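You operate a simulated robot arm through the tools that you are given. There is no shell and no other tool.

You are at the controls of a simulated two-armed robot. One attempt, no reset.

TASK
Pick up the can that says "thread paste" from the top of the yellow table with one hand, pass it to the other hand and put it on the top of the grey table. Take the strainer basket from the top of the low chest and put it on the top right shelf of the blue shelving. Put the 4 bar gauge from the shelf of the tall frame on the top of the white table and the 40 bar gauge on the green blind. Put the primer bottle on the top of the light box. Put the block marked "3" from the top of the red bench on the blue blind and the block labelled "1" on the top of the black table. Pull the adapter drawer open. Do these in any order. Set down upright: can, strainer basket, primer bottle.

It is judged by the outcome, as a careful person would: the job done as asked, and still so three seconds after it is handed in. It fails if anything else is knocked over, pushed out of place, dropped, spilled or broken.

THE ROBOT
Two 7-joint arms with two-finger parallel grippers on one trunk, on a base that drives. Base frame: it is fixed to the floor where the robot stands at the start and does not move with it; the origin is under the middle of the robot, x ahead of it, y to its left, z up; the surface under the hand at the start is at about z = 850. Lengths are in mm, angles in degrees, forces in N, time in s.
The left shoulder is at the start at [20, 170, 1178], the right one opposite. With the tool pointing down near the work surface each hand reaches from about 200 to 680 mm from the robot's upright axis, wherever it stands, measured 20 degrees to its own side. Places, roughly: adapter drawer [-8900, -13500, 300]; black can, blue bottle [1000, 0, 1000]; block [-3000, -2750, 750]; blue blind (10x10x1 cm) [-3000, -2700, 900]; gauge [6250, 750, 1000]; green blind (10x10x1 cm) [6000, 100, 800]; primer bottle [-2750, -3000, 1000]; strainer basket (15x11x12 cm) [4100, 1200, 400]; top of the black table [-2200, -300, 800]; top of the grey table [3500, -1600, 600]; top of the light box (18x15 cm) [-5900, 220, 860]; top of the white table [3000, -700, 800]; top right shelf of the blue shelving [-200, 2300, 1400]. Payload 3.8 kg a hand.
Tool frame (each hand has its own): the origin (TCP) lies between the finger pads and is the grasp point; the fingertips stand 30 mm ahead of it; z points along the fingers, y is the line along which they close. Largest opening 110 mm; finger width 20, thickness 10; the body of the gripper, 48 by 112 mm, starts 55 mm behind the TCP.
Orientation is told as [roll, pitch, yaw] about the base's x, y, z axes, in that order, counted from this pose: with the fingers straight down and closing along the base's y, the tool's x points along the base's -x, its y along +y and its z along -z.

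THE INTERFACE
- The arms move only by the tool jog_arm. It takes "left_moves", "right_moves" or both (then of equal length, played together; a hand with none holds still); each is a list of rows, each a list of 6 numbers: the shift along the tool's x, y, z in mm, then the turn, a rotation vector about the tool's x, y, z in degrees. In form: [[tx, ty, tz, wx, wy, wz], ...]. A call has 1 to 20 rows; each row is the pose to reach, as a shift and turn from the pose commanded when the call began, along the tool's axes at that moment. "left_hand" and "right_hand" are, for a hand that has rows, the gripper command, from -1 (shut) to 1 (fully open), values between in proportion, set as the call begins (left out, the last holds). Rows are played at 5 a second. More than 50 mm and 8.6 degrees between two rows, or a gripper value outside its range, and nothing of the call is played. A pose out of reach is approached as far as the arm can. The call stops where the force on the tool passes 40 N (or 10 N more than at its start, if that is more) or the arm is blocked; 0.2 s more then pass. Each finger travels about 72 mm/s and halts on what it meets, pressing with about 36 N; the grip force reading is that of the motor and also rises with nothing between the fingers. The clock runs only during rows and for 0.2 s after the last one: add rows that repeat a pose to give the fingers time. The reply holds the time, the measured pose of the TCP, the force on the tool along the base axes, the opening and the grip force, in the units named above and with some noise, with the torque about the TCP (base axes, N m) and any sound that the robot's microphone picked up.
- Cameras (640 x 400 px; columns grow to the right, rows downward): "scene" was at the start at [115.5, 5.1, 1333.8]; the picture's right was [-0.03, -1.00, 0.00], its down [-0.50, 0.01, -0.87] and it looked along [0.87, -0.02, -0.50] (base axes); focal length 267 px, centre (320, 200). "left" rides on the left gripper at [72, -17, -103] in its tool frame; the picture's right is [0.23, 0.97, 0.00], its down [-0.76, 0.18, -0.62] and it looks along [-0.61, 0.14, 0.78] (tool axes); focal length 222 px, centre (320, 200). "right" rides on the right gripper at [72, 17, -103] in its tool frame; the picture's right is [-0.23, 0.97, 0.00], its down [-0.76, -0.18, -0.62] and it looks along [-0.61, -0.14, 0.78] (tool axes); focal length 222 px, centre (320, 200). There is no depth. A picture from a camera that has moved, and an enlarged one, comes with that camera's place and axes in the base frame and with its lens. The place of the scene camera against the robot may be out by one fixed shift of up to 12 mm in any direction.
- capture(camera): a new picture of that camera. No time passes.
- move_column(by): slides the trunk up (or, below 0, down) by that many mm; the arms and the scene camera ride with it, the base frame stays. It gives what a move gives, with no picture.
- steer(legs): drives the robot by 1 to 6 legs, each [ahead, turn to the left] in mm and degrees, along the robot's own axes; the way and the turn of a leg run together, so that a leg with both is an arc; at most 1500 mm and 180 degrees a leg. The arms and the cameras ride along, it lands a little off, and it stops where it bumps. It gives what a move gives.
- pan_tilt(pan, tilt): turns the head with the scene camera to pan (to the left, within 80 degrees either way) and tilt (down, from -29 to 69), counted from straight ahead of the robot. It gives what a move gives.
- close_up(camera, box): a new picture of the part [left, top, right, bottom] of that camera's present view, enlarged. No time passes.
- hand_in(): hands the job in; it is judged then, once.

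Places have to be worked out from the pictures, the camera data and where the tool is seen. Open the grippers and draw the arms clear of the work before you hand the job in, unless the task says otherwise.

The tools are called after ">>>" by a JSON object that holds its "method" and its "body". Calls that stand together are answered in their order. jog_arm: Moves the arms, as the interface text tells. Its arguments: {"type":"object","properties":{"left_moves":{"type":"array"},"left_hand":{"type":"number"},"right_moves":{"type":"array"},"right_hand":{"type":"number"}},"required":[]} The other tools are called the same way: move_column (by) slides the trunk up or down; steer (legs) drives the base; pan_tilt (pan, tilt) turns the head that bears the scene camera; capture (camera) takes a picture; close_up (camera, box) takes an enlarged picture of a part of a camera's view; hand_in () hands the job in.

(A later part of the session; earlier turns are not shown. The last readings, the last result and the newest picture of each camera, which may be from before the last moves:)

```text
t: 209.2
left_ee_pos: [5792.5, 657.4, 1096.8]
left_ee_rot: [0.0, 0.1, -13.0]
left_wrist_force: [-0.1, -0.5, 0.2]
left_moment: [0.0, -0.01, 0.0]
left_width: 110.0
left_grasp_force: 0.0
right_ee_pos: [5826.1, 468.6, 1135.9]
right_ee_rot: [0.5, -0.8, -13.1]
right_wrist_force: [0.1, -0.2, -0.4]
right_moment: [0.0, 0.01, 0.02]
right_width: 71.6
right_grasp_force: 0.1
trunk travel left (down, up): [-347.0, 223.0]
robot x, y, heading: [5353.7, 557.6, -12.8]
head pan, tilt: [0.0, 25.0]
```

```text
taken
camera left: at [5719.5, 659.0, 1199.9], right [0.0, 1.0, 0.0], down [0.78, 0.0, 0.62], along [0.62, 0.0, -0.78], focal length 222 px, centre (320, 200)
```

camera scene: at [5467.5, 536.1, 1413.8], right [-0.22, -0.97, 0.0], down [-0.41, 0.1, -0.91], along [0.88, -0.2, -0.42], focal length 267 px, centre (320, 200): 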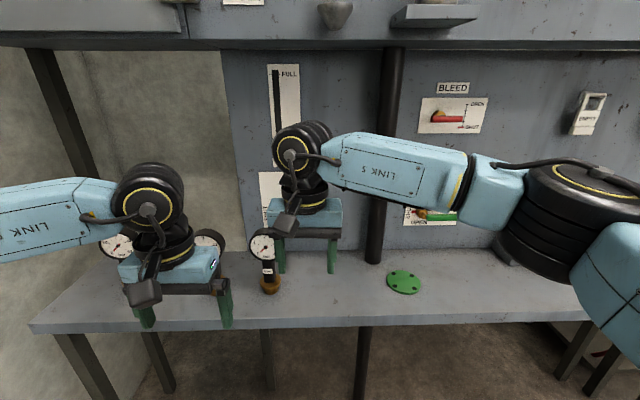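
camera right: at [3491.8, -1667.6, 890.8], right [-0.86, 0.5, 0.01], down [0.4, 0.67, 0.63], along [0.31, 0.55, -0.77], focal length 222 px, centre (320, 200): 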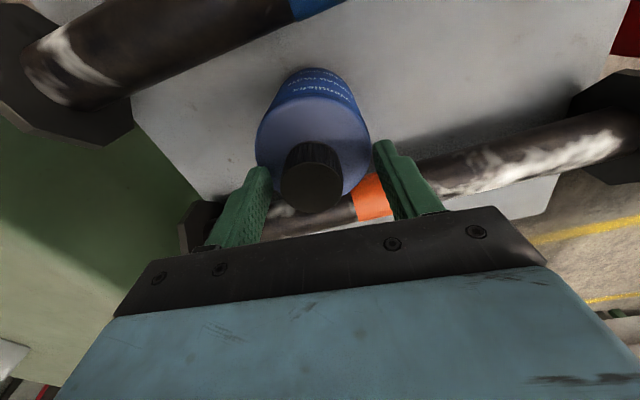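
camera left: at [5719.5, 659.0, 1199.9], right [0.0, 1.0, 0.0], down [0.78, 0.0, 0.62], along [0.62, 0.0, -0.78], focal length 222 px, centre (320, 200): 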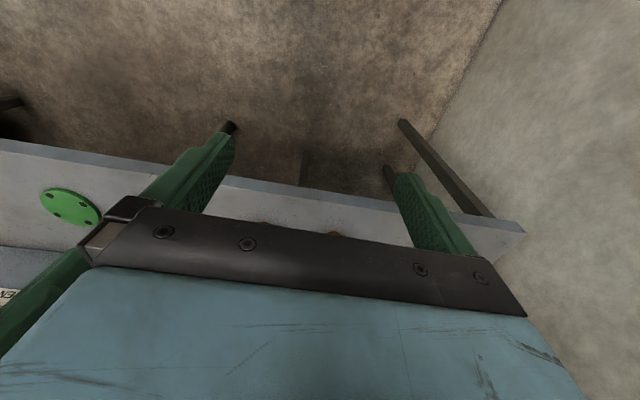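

The blind's centre triangulates to about [6008, 157], its top at z ≈ 860, so the shelf is at ≈ 850. Three gauges stand here; I zoom in to read the dials.

>>> {"method": "close_up", "body": {"camera": "scene", "box": [90, 220, 290, 300]}}

>>> {"method": "close_up", "body": {"camera": "scene", "box": [240, 225, 290, 300]}}

>>> {"method": "close_up", "body": {"camera": "scene", "box": [95, 225, 145, 265]}}

>>> {"method": "close_up", "body": {"camera": "scene", "box": [190, 220, 240, 265]}}

```text
3.20 times, centred on (190, 260) of scene
camera zoom: at [5467.5, 536.1, 1413.8], right [-0.22, -0.97, 0.0], down [-0.41, 0.1, -0.91], along [0.88, -0.2, -0.42], focal length 855 px, centre (736, 8)
```

zoom: 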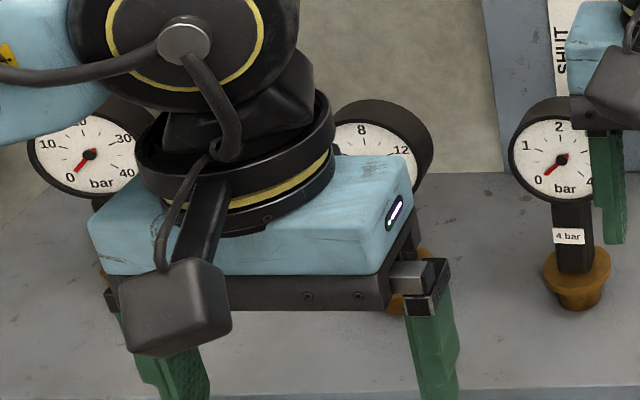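

```text
5.33 times, centred on (265, 262) of scene
camera zoom: at [5467.5, 536.1, 1413.8], right [-0.22, -0.97, 0.0], down [-0.41, 0.1, -0.91], along [0.88, -0.2, -0.42], focal length 1426 px, centre (613, -133)
```

zoom: 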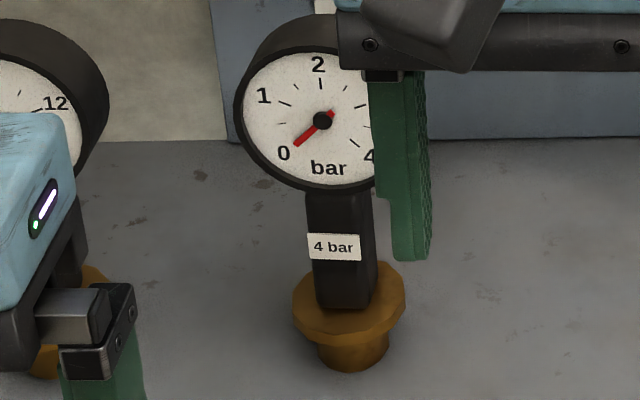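

```text
10.00 times, centred on (120, 245) of scene
camera zoom: at [5467.5, 536.1, 1413.8], right [-0.22, -0.97, 0.0], down [-0.41, 0.1, -0.91], along [0.88, -0.2, -0.42], focal length 2673 px, centre (2320, -250)
```

zoom: 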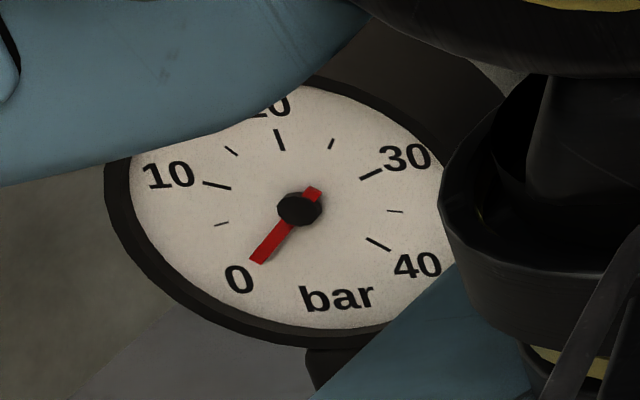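

```text
8.89 times, centred on (215, 242) of scene
camera zoom: at [5467.5, 536.1, 1413.8], right [-0.22, -0.97, 0.0], down [-0.41, 0.1, -0.91], along [0.88, -0.2, -0.42], focal length 2376 px, centre (1253, -178)
```

zoom: 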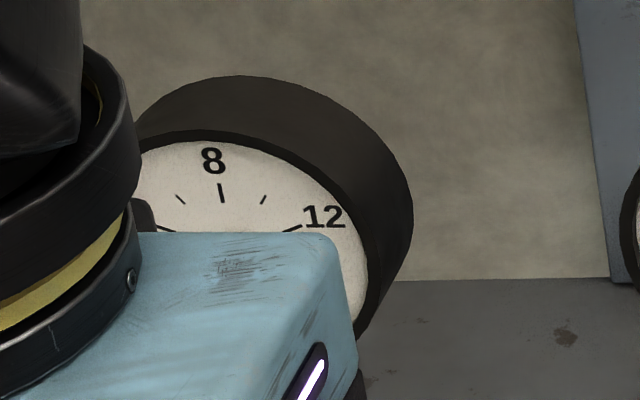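

Right gauge = 4 bar, middle = 16 bar, left = 40 bar. From about [5590, 700] the left hand can take the 40 bar and the right hand the 4 bar. I raise the trunk so the hands clear the dials and shift left with a small S-move.

>>> {"method": "move_column", "body": {"by": 120}}

>>> {"method": "steer", "body": {"legs": [[0, 60], [225, 0], [0, -60]]}}

>>> {"method": "pan_tilt", "body": {"pan": 5, "tilt": 35}}

>>> {"method": "capture", "body": {"camera": "scene"}}

>>> {"method": "capture", "body": {"camera": "right"}}

>>> {"method": "capture", "body": {"camera": "left"}}

```text
t: 210.7
left_ee_pos: [5794.7, 659.3, 1215.7]
left_ee_rot: [0.0, 0.1, -13.0]
left_wrist_force: [-0.9, -0.3, -0.3]
left_moment: [0.03, 0.02, -0.01]
left_width: 110.2
left_grasp_force: 0.0
right_ee_pos: [5827.4, 469.0, 1255.3]
right_ee_rot: [0.5, -0.7, -13.2]
right_wrist_force: [-1.0, 0.3, -0.6]
right_moment: [-0.03, -0.02, -0.01]
right_width: 71.5
right_grasp_force: 0.0
trunk travel left (down, up): [-467.0, 103.0]
robot x, y, heading: [5353.1, 553.8, -13.0]
head pan, tilt: [0.0, 25.0]
```

```text
t: 217.8
left_ee_pos: [5946.8, 820.4, 1216.3]
left_ee_rot: [0.0, 0.0, -13.2]
left_wrist_force: [0.4, -0.4, 0.1]
left_moment: [0.01, 0.0, -0.01]
left_width: 109.9
left_grasp_force: 0.2
right_ee_pos: [5980.1, 629.9, 1257.3]
right_ee_rot: [0.5, -0.7, -13.5]
right_wrist_force: [0.3, 1.1, -0.3]
right_moment: [-0.01, 0.04, -0.02]
right_width: 71.4
right_grasp_force: 0.1
trunk travel left (down, up): [-467.0, 103.0]
robot x, y, heading: [5506.9, 719.7, -13.3]
head pan, tilt: [0.0, 25.0]
```

```text
t: 218.5
left_ee_pos: [5945.8, 820.6, 1216.5]
left_ee_rot: [0.0, 0.1, -13.2]
left_wrist_force: [0.1, 0.0, -0.4]
left_moment: [-0.01, 0.01, -0.01]
left_width: 110.1
left_grasp_force: 0.1
right_ee_pos: [5980.4, 630.4, 1256.2]
right_ee_rot: [0.4, -0.8, -13.4]
right_wrist_force: [-0.1, -0.4, -0.6]
right_moment: [-0.02, -0.02, -0.02]
right_width: 71.4
right_grasp_force: 0.0
trunk travel left (down, up): [-467.0, 103.0]
robot x, y, heading: [5508.8, 722.0, -13.2]
head pan, tilt: [5.0, 35.0]
```

```text
taken
camera scene: at [5617.6, 708.3, 1518.1], right [-0.14, -0.99, 0.0], down [-0.57, 0.08, -0.82], along [0.81, -0.12, -0.57], focal length 267 px, centre (320, 200)
```

scene: 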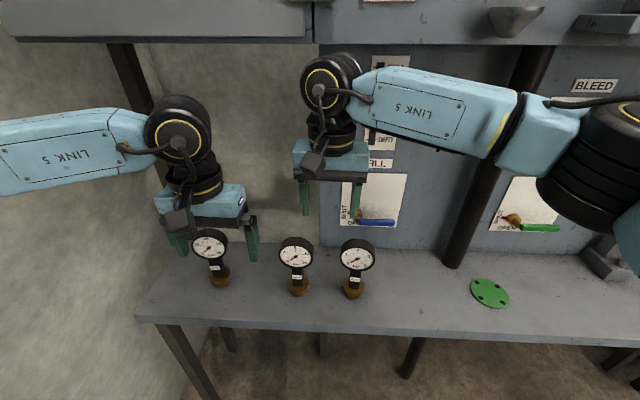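

```text
taken
camera right: at [5911.0, 662.6, 1359.7], right [0.45, 0.89, 0.01], down [0.69, -0.35, 0.63], along [0.57, -0.27, -0.78], focal length 222 px, centre (320, 200)
```

right: 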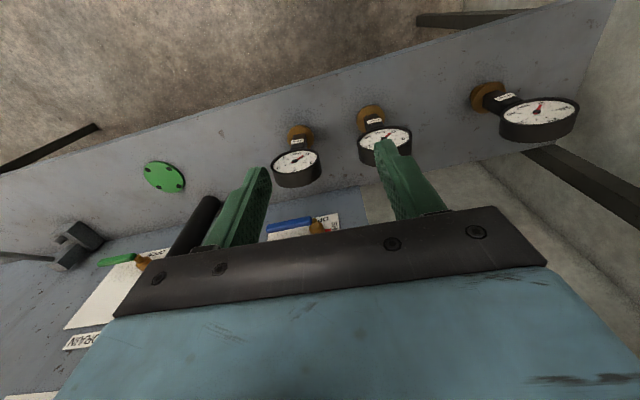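

```text
taken
camera left: at [5872.8, 821.5, 1320.0], right [0.0, 1.0, 0.0], down [0.78, 0.0, 0.62], along [0.62, 0.0, -0.78], focal length 222 px, centre (320, 200)
```

left: 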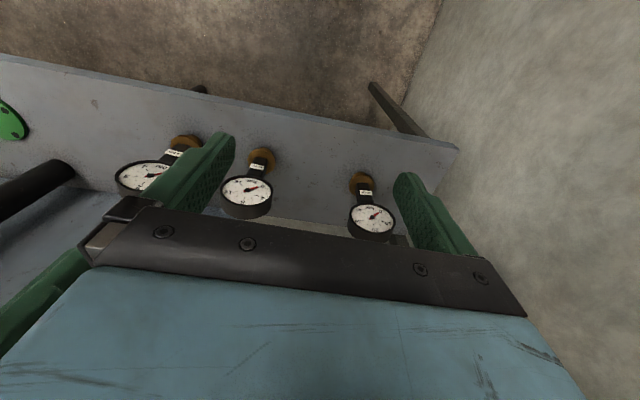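

All three gauges are in clear view. I zoom in to confirm the dials and measure the stems.

>>> {"method": "close_up", "body": {"camera": "scene", "box": [180, 220, 390, 310]}}

>>> {"method": "close_up", "body": {"camera": "left", "box": [100, 120, 420, 250]}}

>>> {"method": "close_up", "body": {"camera": "right", "box": [250, 70, 600, 200]}}

```text
3.05 times, centred on (285, 265) of scene
camera zoom: at [5617.6, 708.3, 1518.1], right [-0.14, -0.99, 0.0], down [-0.57, 0.08, -0.82], along [0.81, -0.12, -0.57], focal length 815 px, centre (427, 2)
```

zoom: 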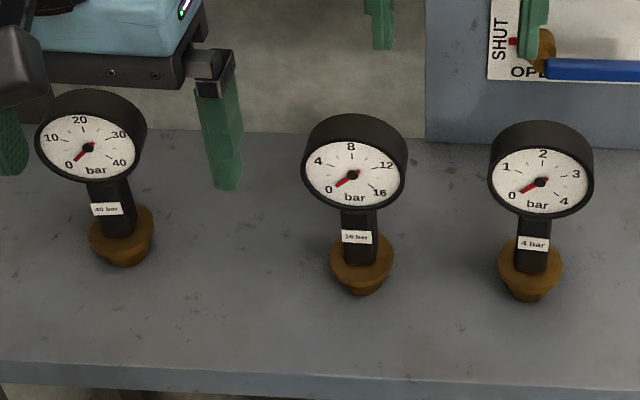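

```text
2.00 times, centred on (260, 185) of left
camera zoom: at [5872.8, 821.5, 1320.0], right [0.0, 1.0, 0.0], down [0.78, 0.0, 0.62], along [0.62, 0.0, -0.78], focal length 444 px, centre (440, 230)
```

zoom: 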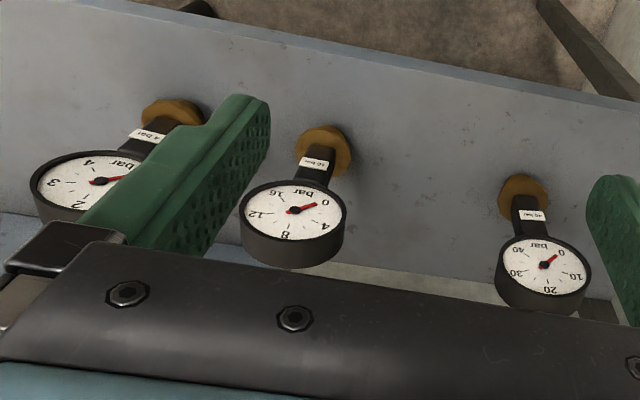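

```text
1.83 times, centred on (425, 135) of right
camera zoom: at [5911.0, 662.6, 1359.7], right [0.45, 0.89, 0.01], down [0.69, -0.35, 0.63], along [0.57, -0.27, -0.78], focal length 406 px, centre (128, 319)
```

zoom: 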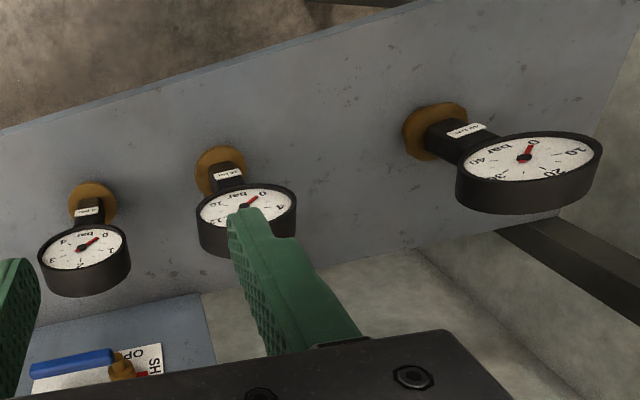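

Dials confirmed; drum centres: 40 bar ≈ [6193, 920], 4 bar ≈ [6097, 535], both at z ≈ 1001, drum about 93 across and 48 deep. I lower the trunk 100 mm (wrists must stay under the upper box) and creep 120 mm closer.

>>> {"method": "move_column", "body": {"by": -100}}

>>> {"method": "steer", "body": {"legs": [[120, 0]]}}

>>> {"method": "capture", "body": {"camera": "scene"}}

>>> {"method": "capture", "body": {"camera": "left"}}

>>> {"method": "capture", "body": {"camera": "right"}}

```text
t: 219.8
left_ee_pos: [5946.3, 821.6, 1116.2]
left_ee_rot: [0.0, 0.1, -13.2]
left_wrist_force: [0.1, 0.8, 0.3]
left_moment: [0.0, -0.02, -0.01]
left_width: 110.1
left_grasp_force: 0.0
right_ee_pos: [5979.0, 631.1, 1156.3]
right_ee_rot: [0.5, -0.8, -13.5]
right_wrist_force: [-0.1, 0.5, -0.5]
right_moment: [-0.02, 0.01, 0.03]
right_width: 71.4
right_grasp_force: 0.1
trunk travel left (down, up): [-367.0, 203.0]
robot x, y, heading: [5506.2, 720.4, -13.0]
head pan, tilt: [5.0, 35.0]
```

```text
t: 221.0
left_ee_pos: [6065.3, 793.3, 1114.8]
left_ee_rot: [-0.1, 0.0, -13.4]
left_wrist_force: [0.0, -0.4, -0.1]
left_moment: [0.03, 0.02, -0.01]
left_width: 110.0
left_grasp_force: 0.2
right_ee_pos: [6096.8, 601.2, 1157.4]
right_ee_rot: [0.4, -0.7, -13.4]
right_wrist_force: [0.5, 0.0, 0.3]
right_moment: [-0.02, 0.02, -0.02]
right_width: 71.5
right_grasp_force: 0.0
trunk travel left (down, up): [-367.0, 203.0]
robot x, y, heading: [5620.7, 690.1, -13.6]
head pan, tilt: [5.0, 35.0]
```

```text
taken
camera scene: at [5735.9, 680.1, 1418.0], right [-0.15, -0.99, 0.0], down [-0.57, 0.08, -0.82], along [0.81, -0.12, -0.57], focal length 267 px, centre (320, 200)
```

scene: 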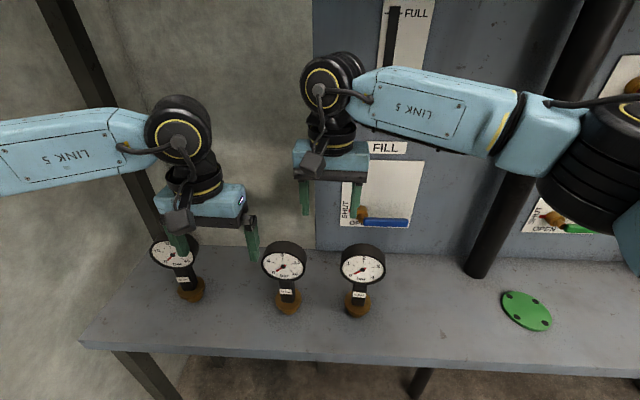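

```text
taken
camera left: at [5991.0, 793.0, 1219.7], right [0.0, 1.0, 0.0], down [0.78, 0.0, 0.62], along [0.62, 0.0, -0.78], focal length 222 px, centre (320, 200)
```

left: 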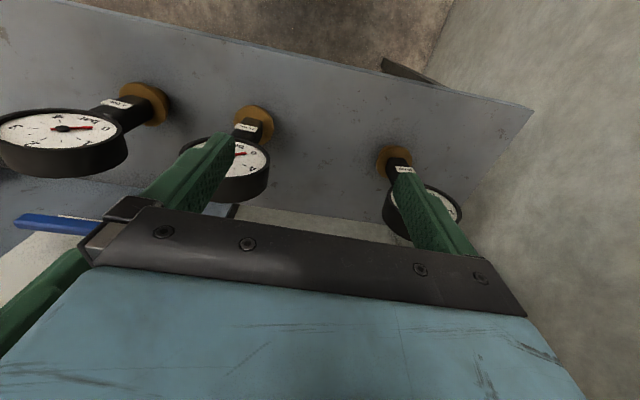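

```text
taken
camera right: at [6029.2, 634.0, 1259.5], right [0.45, 0.89, 0.01], down [0.69, -0.35, 0.63], along [0.57, -0.28, -0.78], focal length 222 px, centre (320, 200)
```

right: 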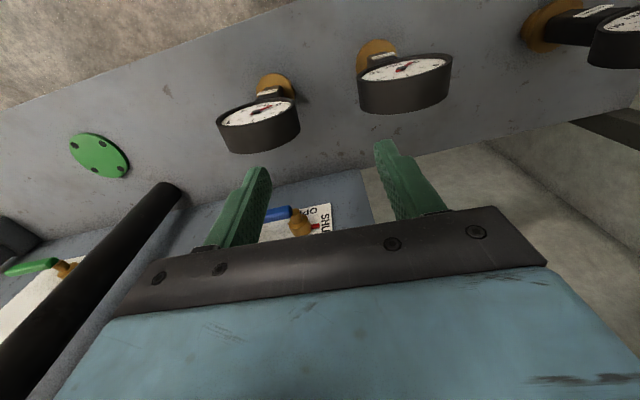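

The right-hand camera confirms the 4 bar face at [6072, 541]. I turn both hands by -90° (to close fore-and-aft on the drums) and bring them above their gauges, still well above the dial tops.

>>> {"method": "jog_arm", "body": {"left_moves": [[-8, 13, 0, 0, 0, -8], [-16, 26, 0, 0, 0, -16], [-24, 39, 0, 0, 0, -24], [-32, 52, 0, 0, 0, -32], [-40, 65, 0, 0, 0, -40], [-48, 78, 0, 0, 0, -48], [-56, 91, 0, 0, 0, -56], [-64, 104, 0, 0, 0, -64], [-72, 117, 0, 0, 0, -72], [-82, 130, 0, 0, 0, -80], [-95, 150, 0, 0, 0, -88], [-95.6, 150.7, 0, 0, 0, -90]], "right_moves": [[-1, -5, 0, 0, 0, -8], [-2, -11, 0, 0, 0, -16], [-4, -17, 0, 0, 0, -24], [-5, -23, 0, 0, 0, -32], [-6, -29, 0, 0, 0, -40], [-8, -35, 0, 0, 0, -48], [-9, -41, 0, 0, 0, -56], [-10, -47, 0, 0, 0, -64], [-11, -53, 0, 0, 0, -72], [-13, -59, 0, 0, 0, -80], [-14, -65, 0, 0, 0, -88], [-14, -65, 0, 0, 0, -90]], "left_hand": 1, "right_hand": 1}}

>>> {"method": "capture", "body": {"camera": "scene"}}

>>> {"method": "capture", "body": {"camera": "left"}}

>>> {"method": "capture", "body": {"camera": "right"}}

```text
t: 223.6
left_ee_pos: [6188.7, 917.0, 1117.5]
left_ee_rot: [0.0, -0.1, 76.8]
left_wrist_force: [-1.3, 0.1, 0.8]
left_moment: [0.02, -0.05, -0.02]
left_width: 110.0
left_grasp_force: 0.2
right_ee_pos: [5967.8, 567.0, 1216.4]
right_ee_rot: [-1.5, -3.0, 67.9]
right_wrist_force: [-1.1, -0.2, -0.3]
right_moment: [0.05, -0.09, 0.04]
right_width: 110.0
right_grasp_force: 0.1
right hand out of reach, approached as far as the arm can: row 8, 9, 10, 11, 12
trunk travel left (down, up): [-367.0, 203.0]
robot x, y, heading: [5624.5, 691.0, -13.3]
head pan, tilt: [5.0, 35.0]
```

```text
taken
camera scene: at [5731.6, 679.5, 1418.4], right [-0.15, -0.99, 0.0], down [-0.57, 0.08, -0.82], along [0.81, -0.12, -0.57], focal length 267 px, centre (320, 200)
```

scene: 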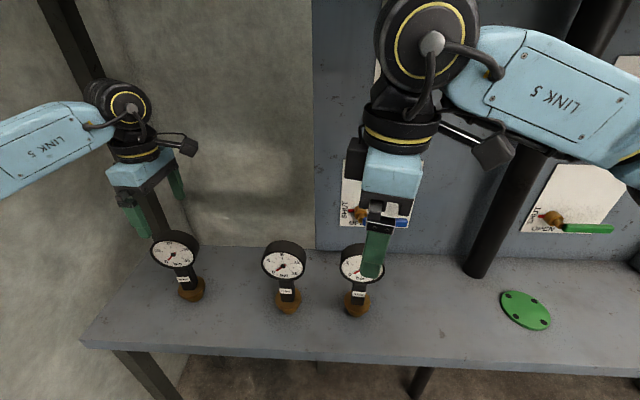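

```text
taken
camera left: at [6189.7, 842.5, 1221.6], right [-1.0, 0.0, 0.0], down [0.0, 0.78, 0.62], along [0.0, 0.62, -0.78], focal length 222 px, centre (320, 200)
```

left: 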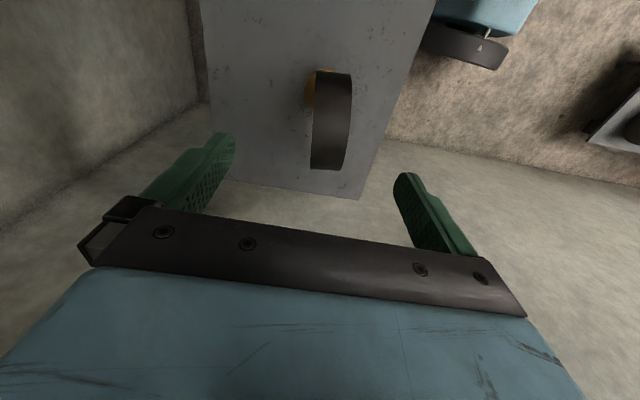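

```text
taken
camera right: at [5919.4, 501.3, 1316.1], right [-0.82, 0.58, -0.01], down [0.42, 0.61, 0.67], along [0.39, 0.54, -0.74], focal length 222 px, centre (320, 200)
```

right: 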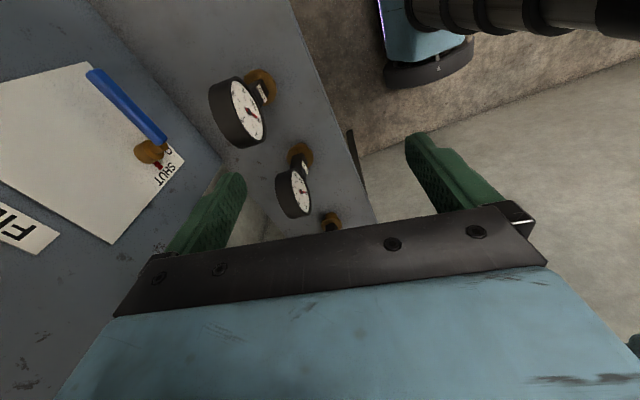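

The left hand is in place over the 40 bar gauge; the right cannot turn that way (its wrist limit), I'll turn it the other way later. I zoom in with the left camera to centre on the drum.

>>> {"method": "close_up", "body": {"camera": "left", "box": [240, 50, 420, 200]}}

>>> {"method": "close_up", "body": {"camera": "scene", "box": [90, 130, 250, 310]}}

```text
2.67 times, centred on (330, 125) of left
camera zoom: at [6189.7, 842.5, 1221.6], right [-1.0, 0.0, 0.0], down [0.0, 0.78, 0.62], along [0.0, 0.62, -0.78], focal length 592 px, centre (293, 400)
```

zoom: 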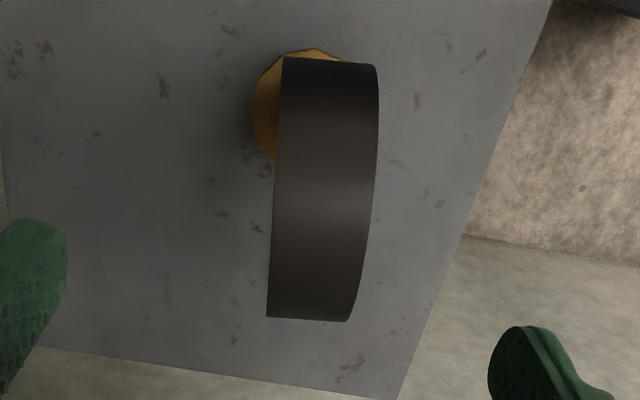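

```text
2.22 times, centred on (170, 220) of scene
camera zoom: at [5731.6, 679.5, 1418.4], right [-0.15, -0.99, 0.0], down [-0.57, 0.08, -0.82], along [0.81, -0.12, -0.57], focal length 594 px, centre (653, 156)
```

zoom: 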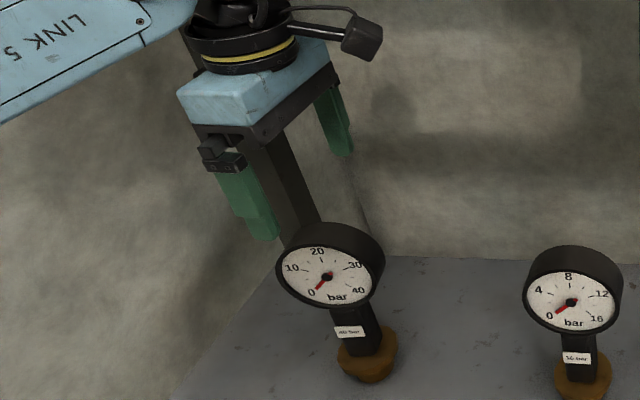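

The drum spans x 6166–6196 (30 mm deep), centred at about [6181, 924]. I shift the left hand by 9 mm, lower it over the drum to z ≈ 1010, and check.

>>> {"method": "jog_arm", "body": {"left_moves": [[-5, 9, 0, 0, 0, 0], [-5, 9, 35, 0, 0, 0], [-5, 9, 70, 0, 0, 0], [-5, 9, 95, 0, 0, 0], [-5, 9, 107, 0, 0, 0], [-5, 9, 107, 0, 0, 0]], "left_hand": 1}}

>>> {"method": "capture", "body": {"camera": "left"}}

>>> {"method": "close_up", "body": {"camera": "scene", "box": [90, 130, 250, 310]}}

```text
t: 225.0
left_ee_pos: [6183.0, 922.6, 1009.1]
left_ee_rot: [0.1, 0.0, 76.6]
left_wrist_force: [0.4, 0.5, -0.4]
left_moment: [-0.03, 0.02, -0.02]
left_width: 109.8
left_grasp_force: 0.0
right_ee_pos: [5969.3, 568.5, 1216.6]
right_ee_rot: [-1.4, -3.2, 68.0]
right_wrist_force: [0.1, -0.3, -0.4]
right_moment: [0.02, -0.04, -0.02]
right_width: 110.0
right_grasp_force: 0.0
trunk travel left (down, up): [-367.0, 203.0]
robot x, y, heading: [5621.3, 687.9, -13.5]
head pan, tilt: [5.0, 35.0]
```

```text
taken
camera left: at [6183.9, 849.9, 1112.0], right [-1.0, 0.0, 0.0], down [0.0, 0.78, 0.62], along [0.0, 0.62, -0.78], focal length 222 px, centre (320, 200)
```

left: 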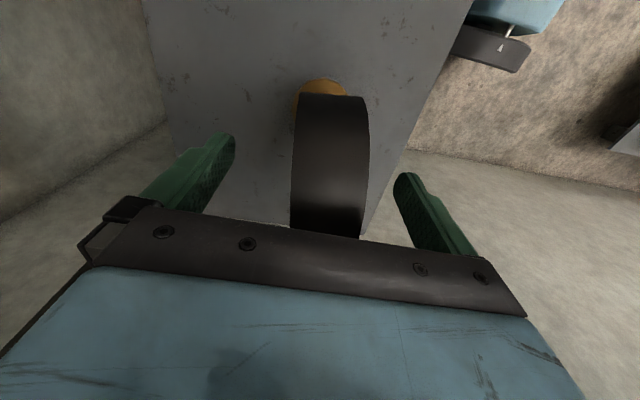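

```text
2.22 times, centred on (170, 220) of scene
camera zoom: at [5734.8, 680.3, 1418.1], right [-0.15, -0.99, 0.0], down [-0.57, 0.08, -0.82], along [0.81, -0.12, -0.57], focal length 594 px, centre (653, 156)
```

zoom: 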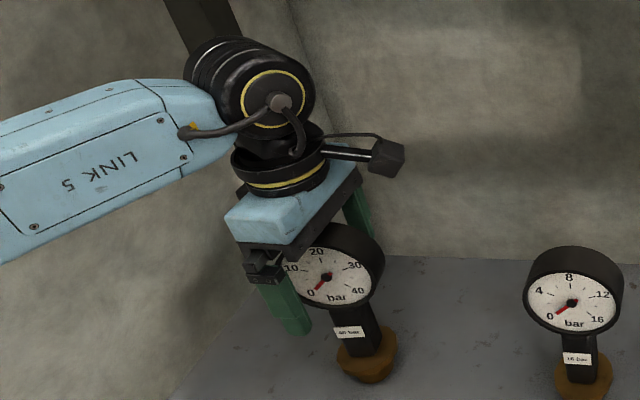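

The drum is between the left fingers without contact. I close the left hand.

>>> {"method": "jog_arm", "body": {"left_moves": [[0, 0, 0, 0, 0, 0], [0, 0, 0, 0, 0, 0], [0, 0, 0, 0, 0, 0], [0, 0, 0, 0, 0, 0], [0, 0, 0, 0, 0, 0], [0, 0, 0, 0, 0, 0]], "left_hand": -1}}

>>> {"method": "capture", "body": {"camera": "left"}}

>>> {"method": "close_up", "body": {"camera": "scene", "box": [90, 130, 250, 310]}}

```text
t: 226.4
left_ee_pos: [6184.7, 923.6, 1009.0]
left_ee_rot: [0.1, 0.0, 76.6]
left_wrist_force: [-0.1, -0.4, 0.1]
left_moment: [-0.04, -0.13, 0.02]
left_width: 30.0
left_grasp_force: 35.7
right_ee_pos: [5971.4, 568.5, 1216.2]
right_ee_rot: [-1.4, -3.1, 67.9]
right_wrist_force: [1.1, 0.4, 0.7]
right_moment: [0.03, 0.02, -0.01]
right_width: 110.1
right_grasp_force: 0.0
trunk travel left (down, up): [-367.0, 203.0]
robot x, y, heading: [5625.5, 692.3, -13.5]
head pan, tilt: [5.0, 35.0]
```

```text
taken
camera left: at [6184.0, 850.0, 1112.4], right [-1.0, 0.0, 0.0], down [0.0, 0.78, 0.62], along [0.0, 0.62, -0.78], focal length 222 px, centre (320, 200)
```

left: 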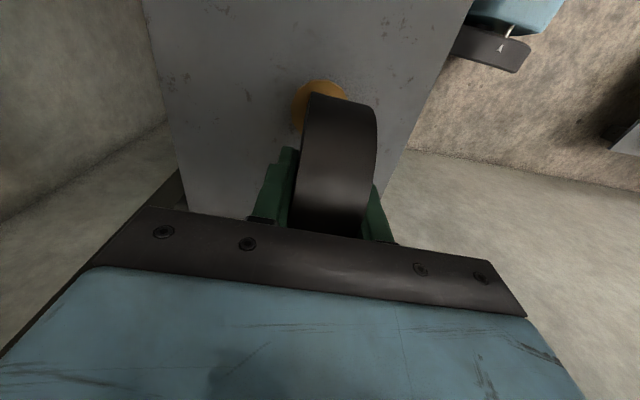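

```text
2.22 times, centred on (170, 220) of scene
camera zoom: at [5734.9, 680.3, 1418.1], right [-0.15, -0.99, 0.0], down [-0.57, 0.08, -0.82], along [0.81, -0.12, -0.57], focal length 594 px, centre (653, 156)
```

zoom: 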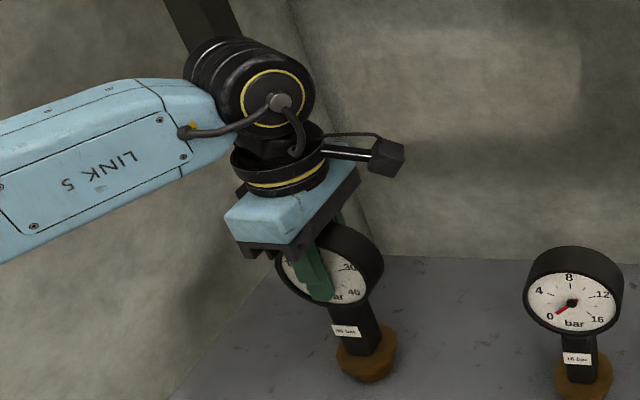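

The 40 bar gauge is held (30.0 mm). I lift it 110 mm, and at the same time turn the right hand back to its normal yaw above the 4 bar gauge.

>>> {"method": "jog_arm", "body": {"left_moves": [[0, 0, -5, 0, 0, 0], [0, 0, -15, 0, 0, 0], [0, 0, -30, 0, 0, 0], [0, 0, -45, 0, 0, 0], [0, 0, -60, 0, 0, 0], [0, 0, -75, 0, 0, 0], [0, 0, -90, 0, 0, 0], [0, 0, -100, 0, 0, 0], [0, 0, -110, 0, 0, 0], [0, 0, -110, 0, 0, 0]], "right_moves": [[-1.2, -12, 0, 0.1, 0.36, 8.1], [-2.3, -24, 6, 0.2, 0.71, 16.3], [-3.5, -36, 12, 0.3, 1.07, 24.4], [-4.6, -47, 18, 0.4, 1.42, 32.5], [-5.8, -59, 24, 0.5, 1.78, 40.7], [-7, -71, 30, 0.6, 2.14, 48.8], [-8.1, -83, 36, 0.7, 2.49, 56.9], [-9.3, -95, 45, 0.8, 2.85, 65], [-10.4, -107, 53, 0.94, 3.2, 73.2], [-11.6, -118.4, 59.6, 1.04, 3.56, 81.3]], "left_hand": -1, "right_hand": 1}}

>>> {"method": "capture", "body": {"camera": "left"}}

>>> {"method": "capture", "body": {"camera": "right"}}

>>> {"method": "capture", "body": {"camera": "scene"}}

```text
t: 228.6
left_ee_pos: [6184.4, 924.2, 1118.5]
left_ee_rot: [0.2, 0.1, 76.6]
left_wrist_force: [1.9, 0.2, -6.2]
left_moment: [0.01, 0.0, -0.05]
left_width: 30.0
left_grasp_force: 36.0
right_ee_pos: [6087.9, 536.1, 1159.3]
right_ee_rot: [0.0, 0.2, -13.6]
right_wrist_force: [0.3, 0.3, 0.1]
right_moment: [0.04, -0.03, 0.03]
right_width: 109.9
right_grasp_force: 0.1
trunk travel left (down, up): [-367.0, 203.0]
robot x, y, heading: [5624.4, 690.3, -13.3]
head pan, tilt: [5.0, 35.0]
```

```text
taken
camera left: at [6185.0, 850.0, 1222.1], right [-1.0, 0.0, 0.0], down [0.0, 0.78, 0.62], along [0.0, 0.62, -0.78], focal length 222 px, centre (320, 200)
```

left: 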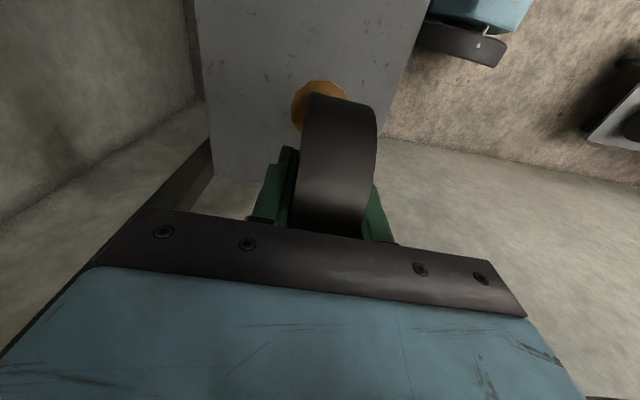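

```text
taken
camera right: at [6021.1, 568.8, 1263.0], right [0.45, 0.89, 0.0], down [0.7, -0.35, 0.62], along [0.56, -0.28, -0.78], focal length 222 px, centre (320, 200)
```

right: 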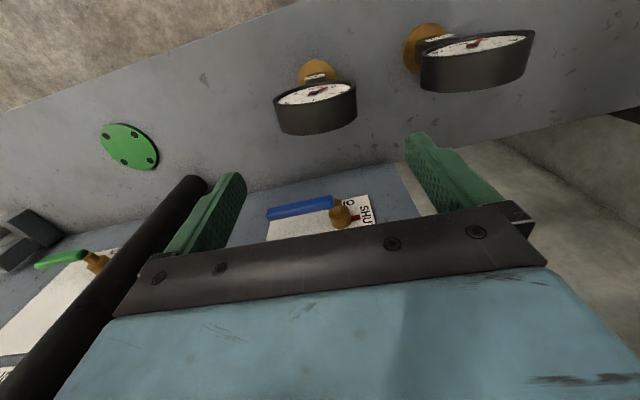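

```text
taken
camera scene: at [5735.7, 680.7, 1418.0], right [-0.15, -0.99, 0.0], down [-0.57, 0.08, -0.82], along [0.81, -0.12, -0.57], focal length 267 px, centre (320, 200)
```

scene: 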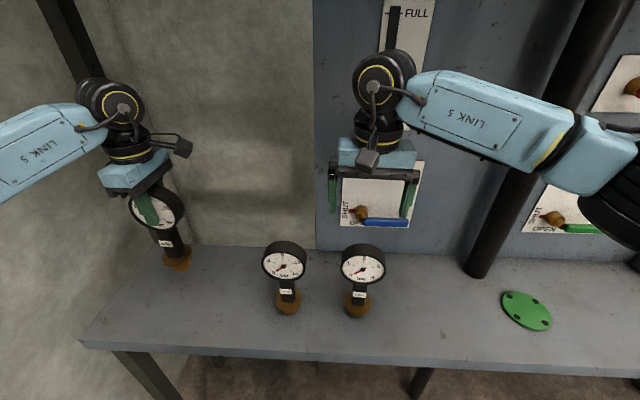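

The 40 bar gauge is up (6 N). I turn the right hand +90° over the 4 bar gauge.

>>> {"method": "jog_arm", "body": {"right_moves": [[0, 0, 0, 0, 0, 8.2], [0, 0, 0, 0, 0, 16.4], [0, 0, 0, 0, 0, 24.6], [0, 0, 0, 0, 0, 32.8], [0, 0, 0, 0, 0, 41], [0, 0, 0, 0, 0, 49.2], [0, 0, 0, 0, 0, 57.4], [0, 0, 0, 0, 0, 65.6], [0, 0, 0, 0, 0, 73.8], [0, 0, 0, 0, 0, 82], [0, 0, 0, 0, 0, 90], [0, 0, 0, 0, 0, 90]], "right_hand": 1}}

>>> {"method": "capture", "body": {"camera": "right"}}

>>> {"method": "close_up", "body": {"camera": "right", "box": [240, 40, 440, 200]}}

>>> {"method": "capture", "body": {"camera": "scene"}}

```text
t: 231.2
left_ee_pos: [6184.1, 923.8, 1119.0]
left_ee_rot: [0.1, 0.0, 76.7]
left_wrist_force: [-0.1, -0.4, -5.4]
left_moment: [0.02, 0.02, 0.0]
left_width: 29.9
left_grasp_force: 36.4
right_ee_pos: [6086.7, 535.2, 1158.5]
right_ee_rot: [-0.1, 0.1, -103.5]
right_wrist_force: [-0.8, 0.0, -0.1]
right_moment: [0.0, 0.01, 0.0]
right_width: 110.0
right_grasp_force: 0.0
trunk travel left (down, up): [-367.0, 203.0]
robot x, y, heading: [5621.3, 691.6, -13.3]
head pan, tilt: [5.0, 35.0]
```

```text
taken
camera right: at [6120.3, 601.3, 1263.6], right [0.89, -0.45, 0.0], down [-0.35, -0.7, 0.62], along [-0.28, -0.56, -0.78], focal length 222 px, centre (320, 200)
```

right: 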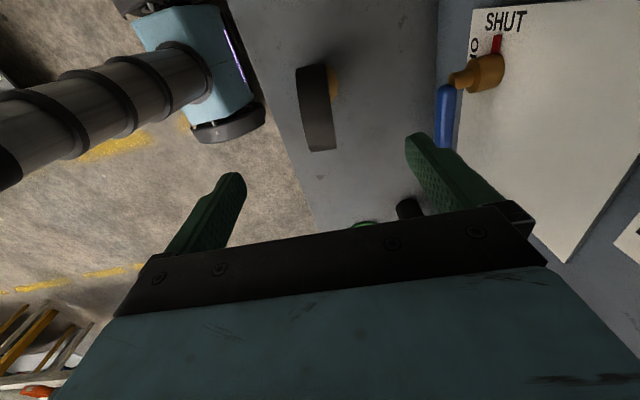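

```text
2.50 times, centred on (340, 120) of right
camera zoom: at [6120.3, 601.3, 1263.6], right [0.89, -0.45, 0.0], down [-0.35, -0.7, 0.62], along [-0.28, -0.56, -0.78], focal length 555 px, centre (270, 400)
```

zoom: 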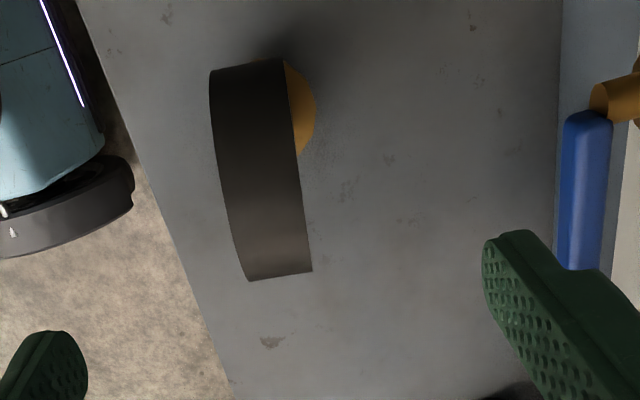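

```text
taken
camera scene: at [5735.4, 680.6, 1418.0], right [-0.15, -0.99, 0.0], down [-0.57, 0.08, -0.82], along [0.81, -0.12, -0.57], focal length 267 px, centre (320, 200)
```

scene: 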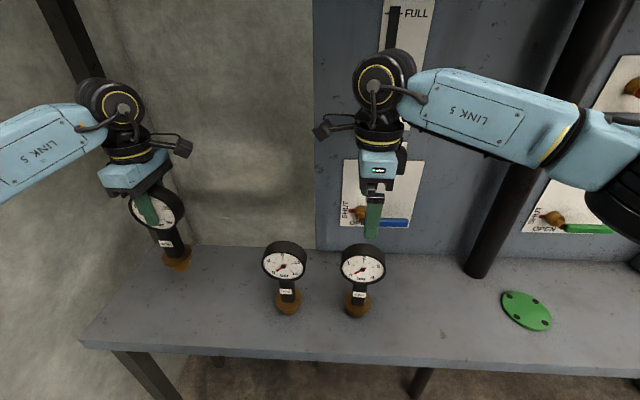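

The 4 bar drum is centred about 6 mm to the right of the hand's axis. I shift, lower the right hand over it to z ≈ 1010 and check.

>>> {"method": "jog_arm", "body": {"right_moves": [[-6, -2.4, 0, 0, 0, 0], [-6, -2.4, 40, 0, 0, 0], [-6, -2.4, 80, 0, 0, 0], [-6, -2.4, 115, 0, 0, 0], [-6, -2.4, 135, 0, 0, 0], [-6, -2.4, 148, 0, 0, 0], [-6, -2.4, 148, 0, 0, 0]], "right_hand": 1}}

>>> {"method": "capture", "body": {"camera": "right"}}

>>> {"method": "close_up", "body": {"camera": "scene", "box": [240, 130, 440, 320]}}

```text
t: 232.8
left_ee_pos: [6183.8, 923.9, 1118.6]
left_ee_rot: [-0.1, 0.0, 76.7]
left_wrist_force: [1.0, 0.0, -5.9]
left_moment: [0.01, -0.01, 0.01]
left_width: 29.8
left_grasp_force: 35.9
right_ee_pos: [6083.2, 530.1, 1011.8]
right_ee_rot: [0.0, 0.1, -103.4]
right_wrist_force: [-1.0, 0.3, -0.1]
right_moment: [0.0, -0.01, 0.01]
right_width: 109.8
right_grasp_force: 0.0
trunk travel left (down, up): [-367.0, 203.0]
robot x, y, heading: [5624.3, 691.5, -13.6]
head pan, tilt: [5.0, 35.0]
```

```text
taken
camera right: at [6116.4, 596.5, 1115.4], right [0.89, -0.45, 0.0], down [-0.35, -0.7, 0.62], along [-0.28, -0.56, -0.78], focal length 222 px, centre (320, 200)
```

right: 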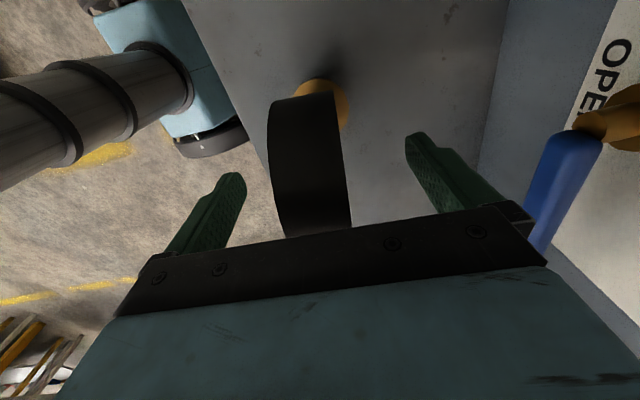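

```text
2.11 times, centred on (340, 225) of scene
camera zoom: at [5735.3, 680.6, 1418.0], right [-0.15, -0.99, 0.0], down [-0.57, 0.08, -0.82], along [0.81, -0.12, -0.57], focal length 563 px, centre (278, 147)
```

zoom: 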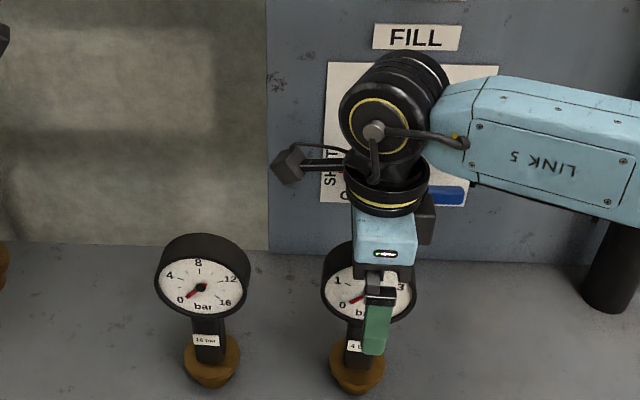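

The drum is between the right fingers. I nudge 5 mm toward the dial's middle and close the right hand.

>>> {"method": "jog_arm", "body": {"right_moves": [[5, 0, 0, 0, 0, 0], [5, 0, 0, 0, 0, 0]], "right_hand": 1}}

>>> {"method": "jog_arm", "body": {"right_moves": [[0, 0, 0, 0, 0, 0], [0, 0, 0, 0, 0, 0], [0, 0, 0, 0, 0, 0], [0, 0, 0, 0, 0, 0], [0, 0, 0, 0, 0, 0], [0, 0, 0, 0, 0, 0]], "right_hand": -1}}

>>> {"method": "capture", "body": {"camera": "right"}}

>>> {"method": "close_up", "body": {"camera": "scene", "box": [240, 130, 440, 320]}}

```text
t: 233.4
left_ee_pos: [6185.2, 923.6, 1119.3]
left_ee_rot: [0.1, 0.0, 76.6]
left_wrist_force: [-0.1, 0.1, -6.0]
left_moment: [0.04, 0.0, -0.01]
left_width: 29.8
left_grasp_force: 35.6
right_ee_pos: [6085.4, 534.8, 1011.3]
right_ee_rot: [0.0, 0.0, -103.5]
right_wrist_force: [-0.1, 0.1, 0.0]
right_moment: [0.0, 0.01, -0.01]
right_width: 110.2
right_grasp_force: 0.0
trunk travel left (down, up): [-367.0, 203.0]
robot x, y, heading: [5622.0, 687.5, -13.7]
head pan, tilt: [5.0, 35.0]
```

```text
t: 234.8
left_ee_pos: [6184.0, 924.5, 1119.5]
left_ee_rot: [0.1, 0.1, 76.7]
left_wrist_force: [0.8, -0.8, -5.8]
left_moment: [0.02, 0.03, -0.01]
left_width: 30.0
left_grasp_force: 36.4
right_ee_pos: [6086.1, 535.8, 1012.3]
right_ee_rot: [0.0, 0.0, -103.4]
right_wrist_force: [0.6, 0.1, 0.4]
right_moment: [-0.02, -0.16, 0.02]
right_width: 29.8
right_grasp_force: 35.9
trunk travel left (down, up): [-367.0, 203.0]
robot x, y, heading: [5621.1, 685.7, -13.6]
head pan, tilt: [5.0, 35.0]
```

```text
taken
camera right: at [6117.6, 600.9, 1115.7], right [0.89, -0.45, 0.0], down [-0.35, -0.7, 0.62], along [-0.28, -0.56, -0.78], focal length 222 px, centre (320, 200)
```

right: 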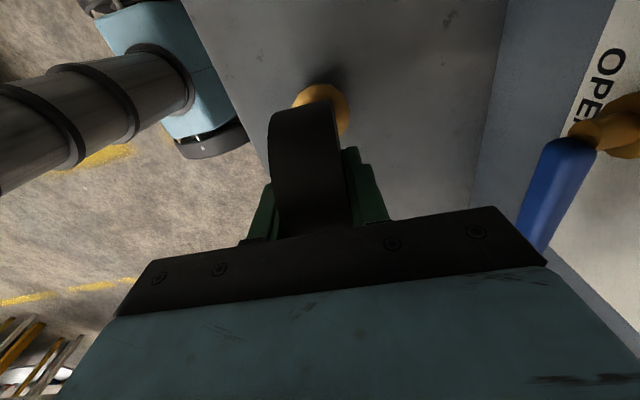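

```text
2.11 times, centred on (340, 225) of scene
camera zoom: at [5735.4, 680.6, 1418.0], right [-0.15, -0.99, 0.0], down [-0.57, 0.08, -0.82], along [0.81, -0.12, -0.57], focal length 563 px, centre (278, 147)
```

zoom: 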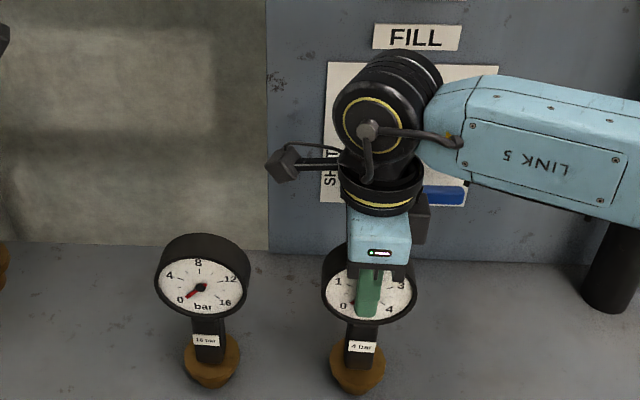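

Both gauges are held. I lift the 4 bar gauge 110 mm, then back straight off the frame.

>>> {"method": "jog_arm", "body": {"right_moves": [[0, 0, -5, 0, 0, 0], [0, 0, -20, 0, 0, 0], [0, 0, -40, 0, 0, 0], [0, 0, -60, 0, 0, 0], [0, 0, -80, 0, 0, 0], [0, 0, -100, 0, 0, 0], [0, 0, -110, 0, 0, 0]], "right_hand": -1}}

>>> {"method": "capture", "body": {"camera": "scene"}}

>>> {"method": "steer", "body": {"legs": [[-450, 0]]}}

>>> {"method": "capture", "body": {"camera": "scene"}}

```text
t: 236.4
left_ee_pos: [6185.0, 924.9, 1119.1]
left_ee_rot: [0.1, 0.1, 76.6]
left_wrist_force: [-0.1, 0.2, -6.7]
left_moment: [0.04, -0.03, -0.01]
left_width: 30.0
left_grasp_force: 35.6
right_ee_pos: [6084.5, 534.5, 1121.1]
right_ee_rot: [0.0, 0.1, -103.3]
right_wrist_force: [0.0, 0.1, -6.6]
right_moment: [-0.02, -0.02, -0.01]
right_width: 29.9
right_grasp_force: 36.3
trunk travel left (down, up): [-367.0, 203.0]
robot x, y, heading: [5623.1, 689.8, -13.3]
head pan, tilt: [5.0, 35.0]
```

```text
taken
camera scene: at [5735.8, 680.5, 1418.0], right [-0.15, -0.99, 0.0], down [-0.57, 0.08, -0.82], along [0.81, -0.12, -0.57], focal length 267 px, centre (320, 200)
```

scene: 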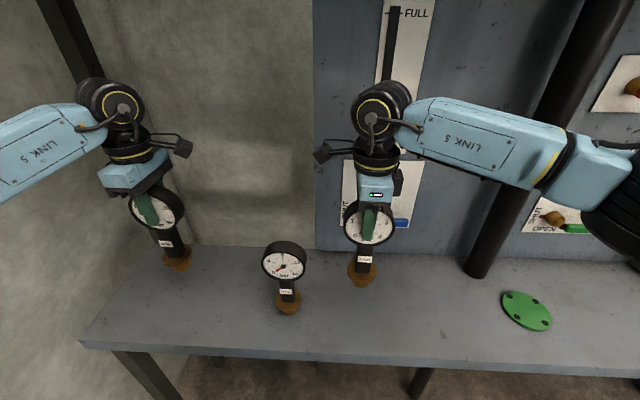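

```text
t: 239.2
left_ee_pos: [5736.8, 1031.1, 1118.1]
left_ee_rot: [0.1, 0.1, 76.8]
left_wrist_force: [0.2, -0.6, -5.8]
left_moment: [0.0, -0.03, -0.03]
left_width: 30.0
left_grasp_force: 36.4
right_ee_pos: [5639.6, 641.7, 1121.6]
right_ee_rot: [-0.3, -0.1, -103.3]
right_wrist_force: [0.1, 0.6, -5.6]
right_moment: [0.02, -0.02, 0.01]
right_width: 30.0
right_grasp_force: 35.6
trunk travel left (down, up): [-367.0, 203.0]
robot x, y, heading: [5176.0, 794.0, -13.3]
head pan, tilt: [5.0, 35.0]
```

```text
taken
camera scene: at [5289.1, 786.4, 1418.0], right [-0.14, -0.99, 0.0], down [-0.57, 0.08, -0.82], along [0.81, -0.12, -0.57], focal length 267 px, centre (320, 200)
```

scene: 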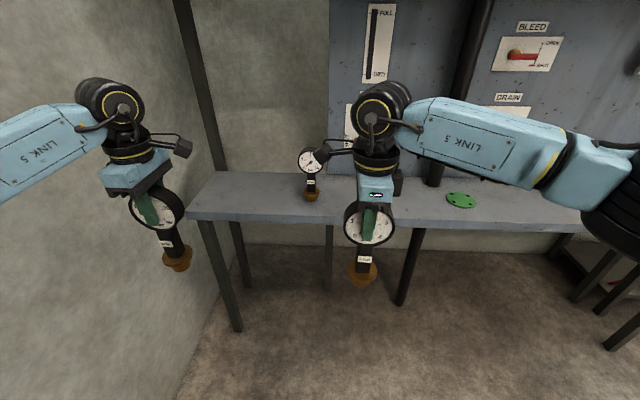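

Both gauges hang safely and the 16 bar gauge is untouched. I bring the hands to more compact positions, then drive over to in front of the green blind.

>>> {"method": "jog_arm", "body": {"left_moves": [[0, 0, 0, 0, 0, 0], [35, 0, 0, 0, 0, 0], [70, 0, 0, 0, 0, 0], [105, 0, 0, 0, 0, 0], [140, 0, 0, 0, 0, 0]], "right_moves": [[-30, 0, 0, 0, 0, 0], [-60, 0, 0, 0, 0, 0], [-90, 0, 0, 0, 0, 0], [-120, 0, 0, 0, 0, 0], [-140, 0, 0, 0, 0, 0]], "left_hand": -1, "right_hand": -1}}

>>> {"method": "steer", "body": {"legs": [[0, -75], [640, 0], [0, 75]]}}

>>> {"method": "pan_tilt", "body": {"pan": 0, "tilt": 35}}

>>> {"method": "capture", "body": {"camera": "scene"}}

```text
t: 240.4
left_ee_pos: [5705.9, 894.3, 1119.3]
left_ee_rot: [0.2, -0.1, 76.8]
left_wrist_force: [-0.3, -0.8, -5.3]
left_moment: [0.05, 0.03, -0.02]
left_width: 29.8
left_grasp_force: 36.3
right_ee_pos: [5605.7, 503.1, 1121.4]
right_ee_rot: [-0.1, 0.2, -103.3]
right_wrist_force: [1.1, -0.4, -6.4]
right_moment: [0.02, -0.01, 0.01]
right_width: 29.9
right_grasp_force: 35.8
trunk travel left (down, up): [-367.0, 203.0]
robot x, y, heading: [5173.9, 795.8, -13.0]
head pan, tilt: [5.0, 35.0]
```

```text
t: 250.4
left_ee_pos: [5725.3, 262.5, 1118.0]
left_ee_rot: [0.1, 0.0, 77.0]
left_wrist_force: [0.4, 0.0, -6.1]
left_moment: [0.0, 0.01, 0.01]
left_width: 29.9
left_grasp_force: 36.1
right_ee_pos: [5628.2, -127.9, 1121.6]
right_ee_rot: [-0.1, 0.0, -102.9]
right_wrist_force: [-0.1, 0.3, -5.8]
right_moment: [0.02, -0.03, -0.03]
right_width: 29.7
right_grasp_force: 36.5
trunk travel left (down, up): [-367.0, 203.0]
robot x, y, heading: [5192.7, 158.5, -13.0]
head pan, tilt: [5.0, 35.0]
```

```text
t: 251.1
left_ee_pos: [5724.1, 260.9, 1118.5]
left_ee_rot: [0.2, 0.0, 77.2]
left_wrist_force: [-0.5, 0.2, -5.7]
left_moment: [-0.01, -0.01, -0.01]
left_width: 29.9
left_grasp_force: 36.0
right_ee_pos: [5628.3, -129.1, 1121.6]
right_ee_rot: [-0.1, 0.0, -102.9]
right_wrist_force: [-0.8, -1.4, -6.4]
right_moment: [0.04, -0.01, -0.02]
right_width: 30.2
right_grasp_force: 36.5
trunk travel left (down, up): [-367.0, 203.0]
robot x, y, heading: [5195.5, 159.3, -12.9]
head pan, tilt: [0.0, 35.0]
```

```text
taken
camera scene: at [5308.1, 142.3, 1418.0], right [-0.22, -0.97, 0.0], down [-0.56, 0.13, -0.82], along [0.8, -0.18, -0.57], focal length 267 px, centre (320, 200)
```

scene: 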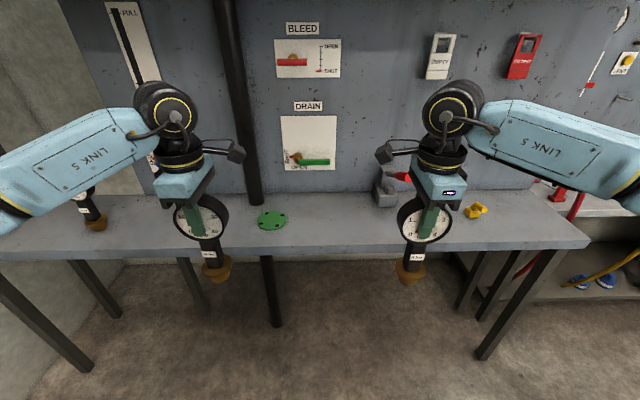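

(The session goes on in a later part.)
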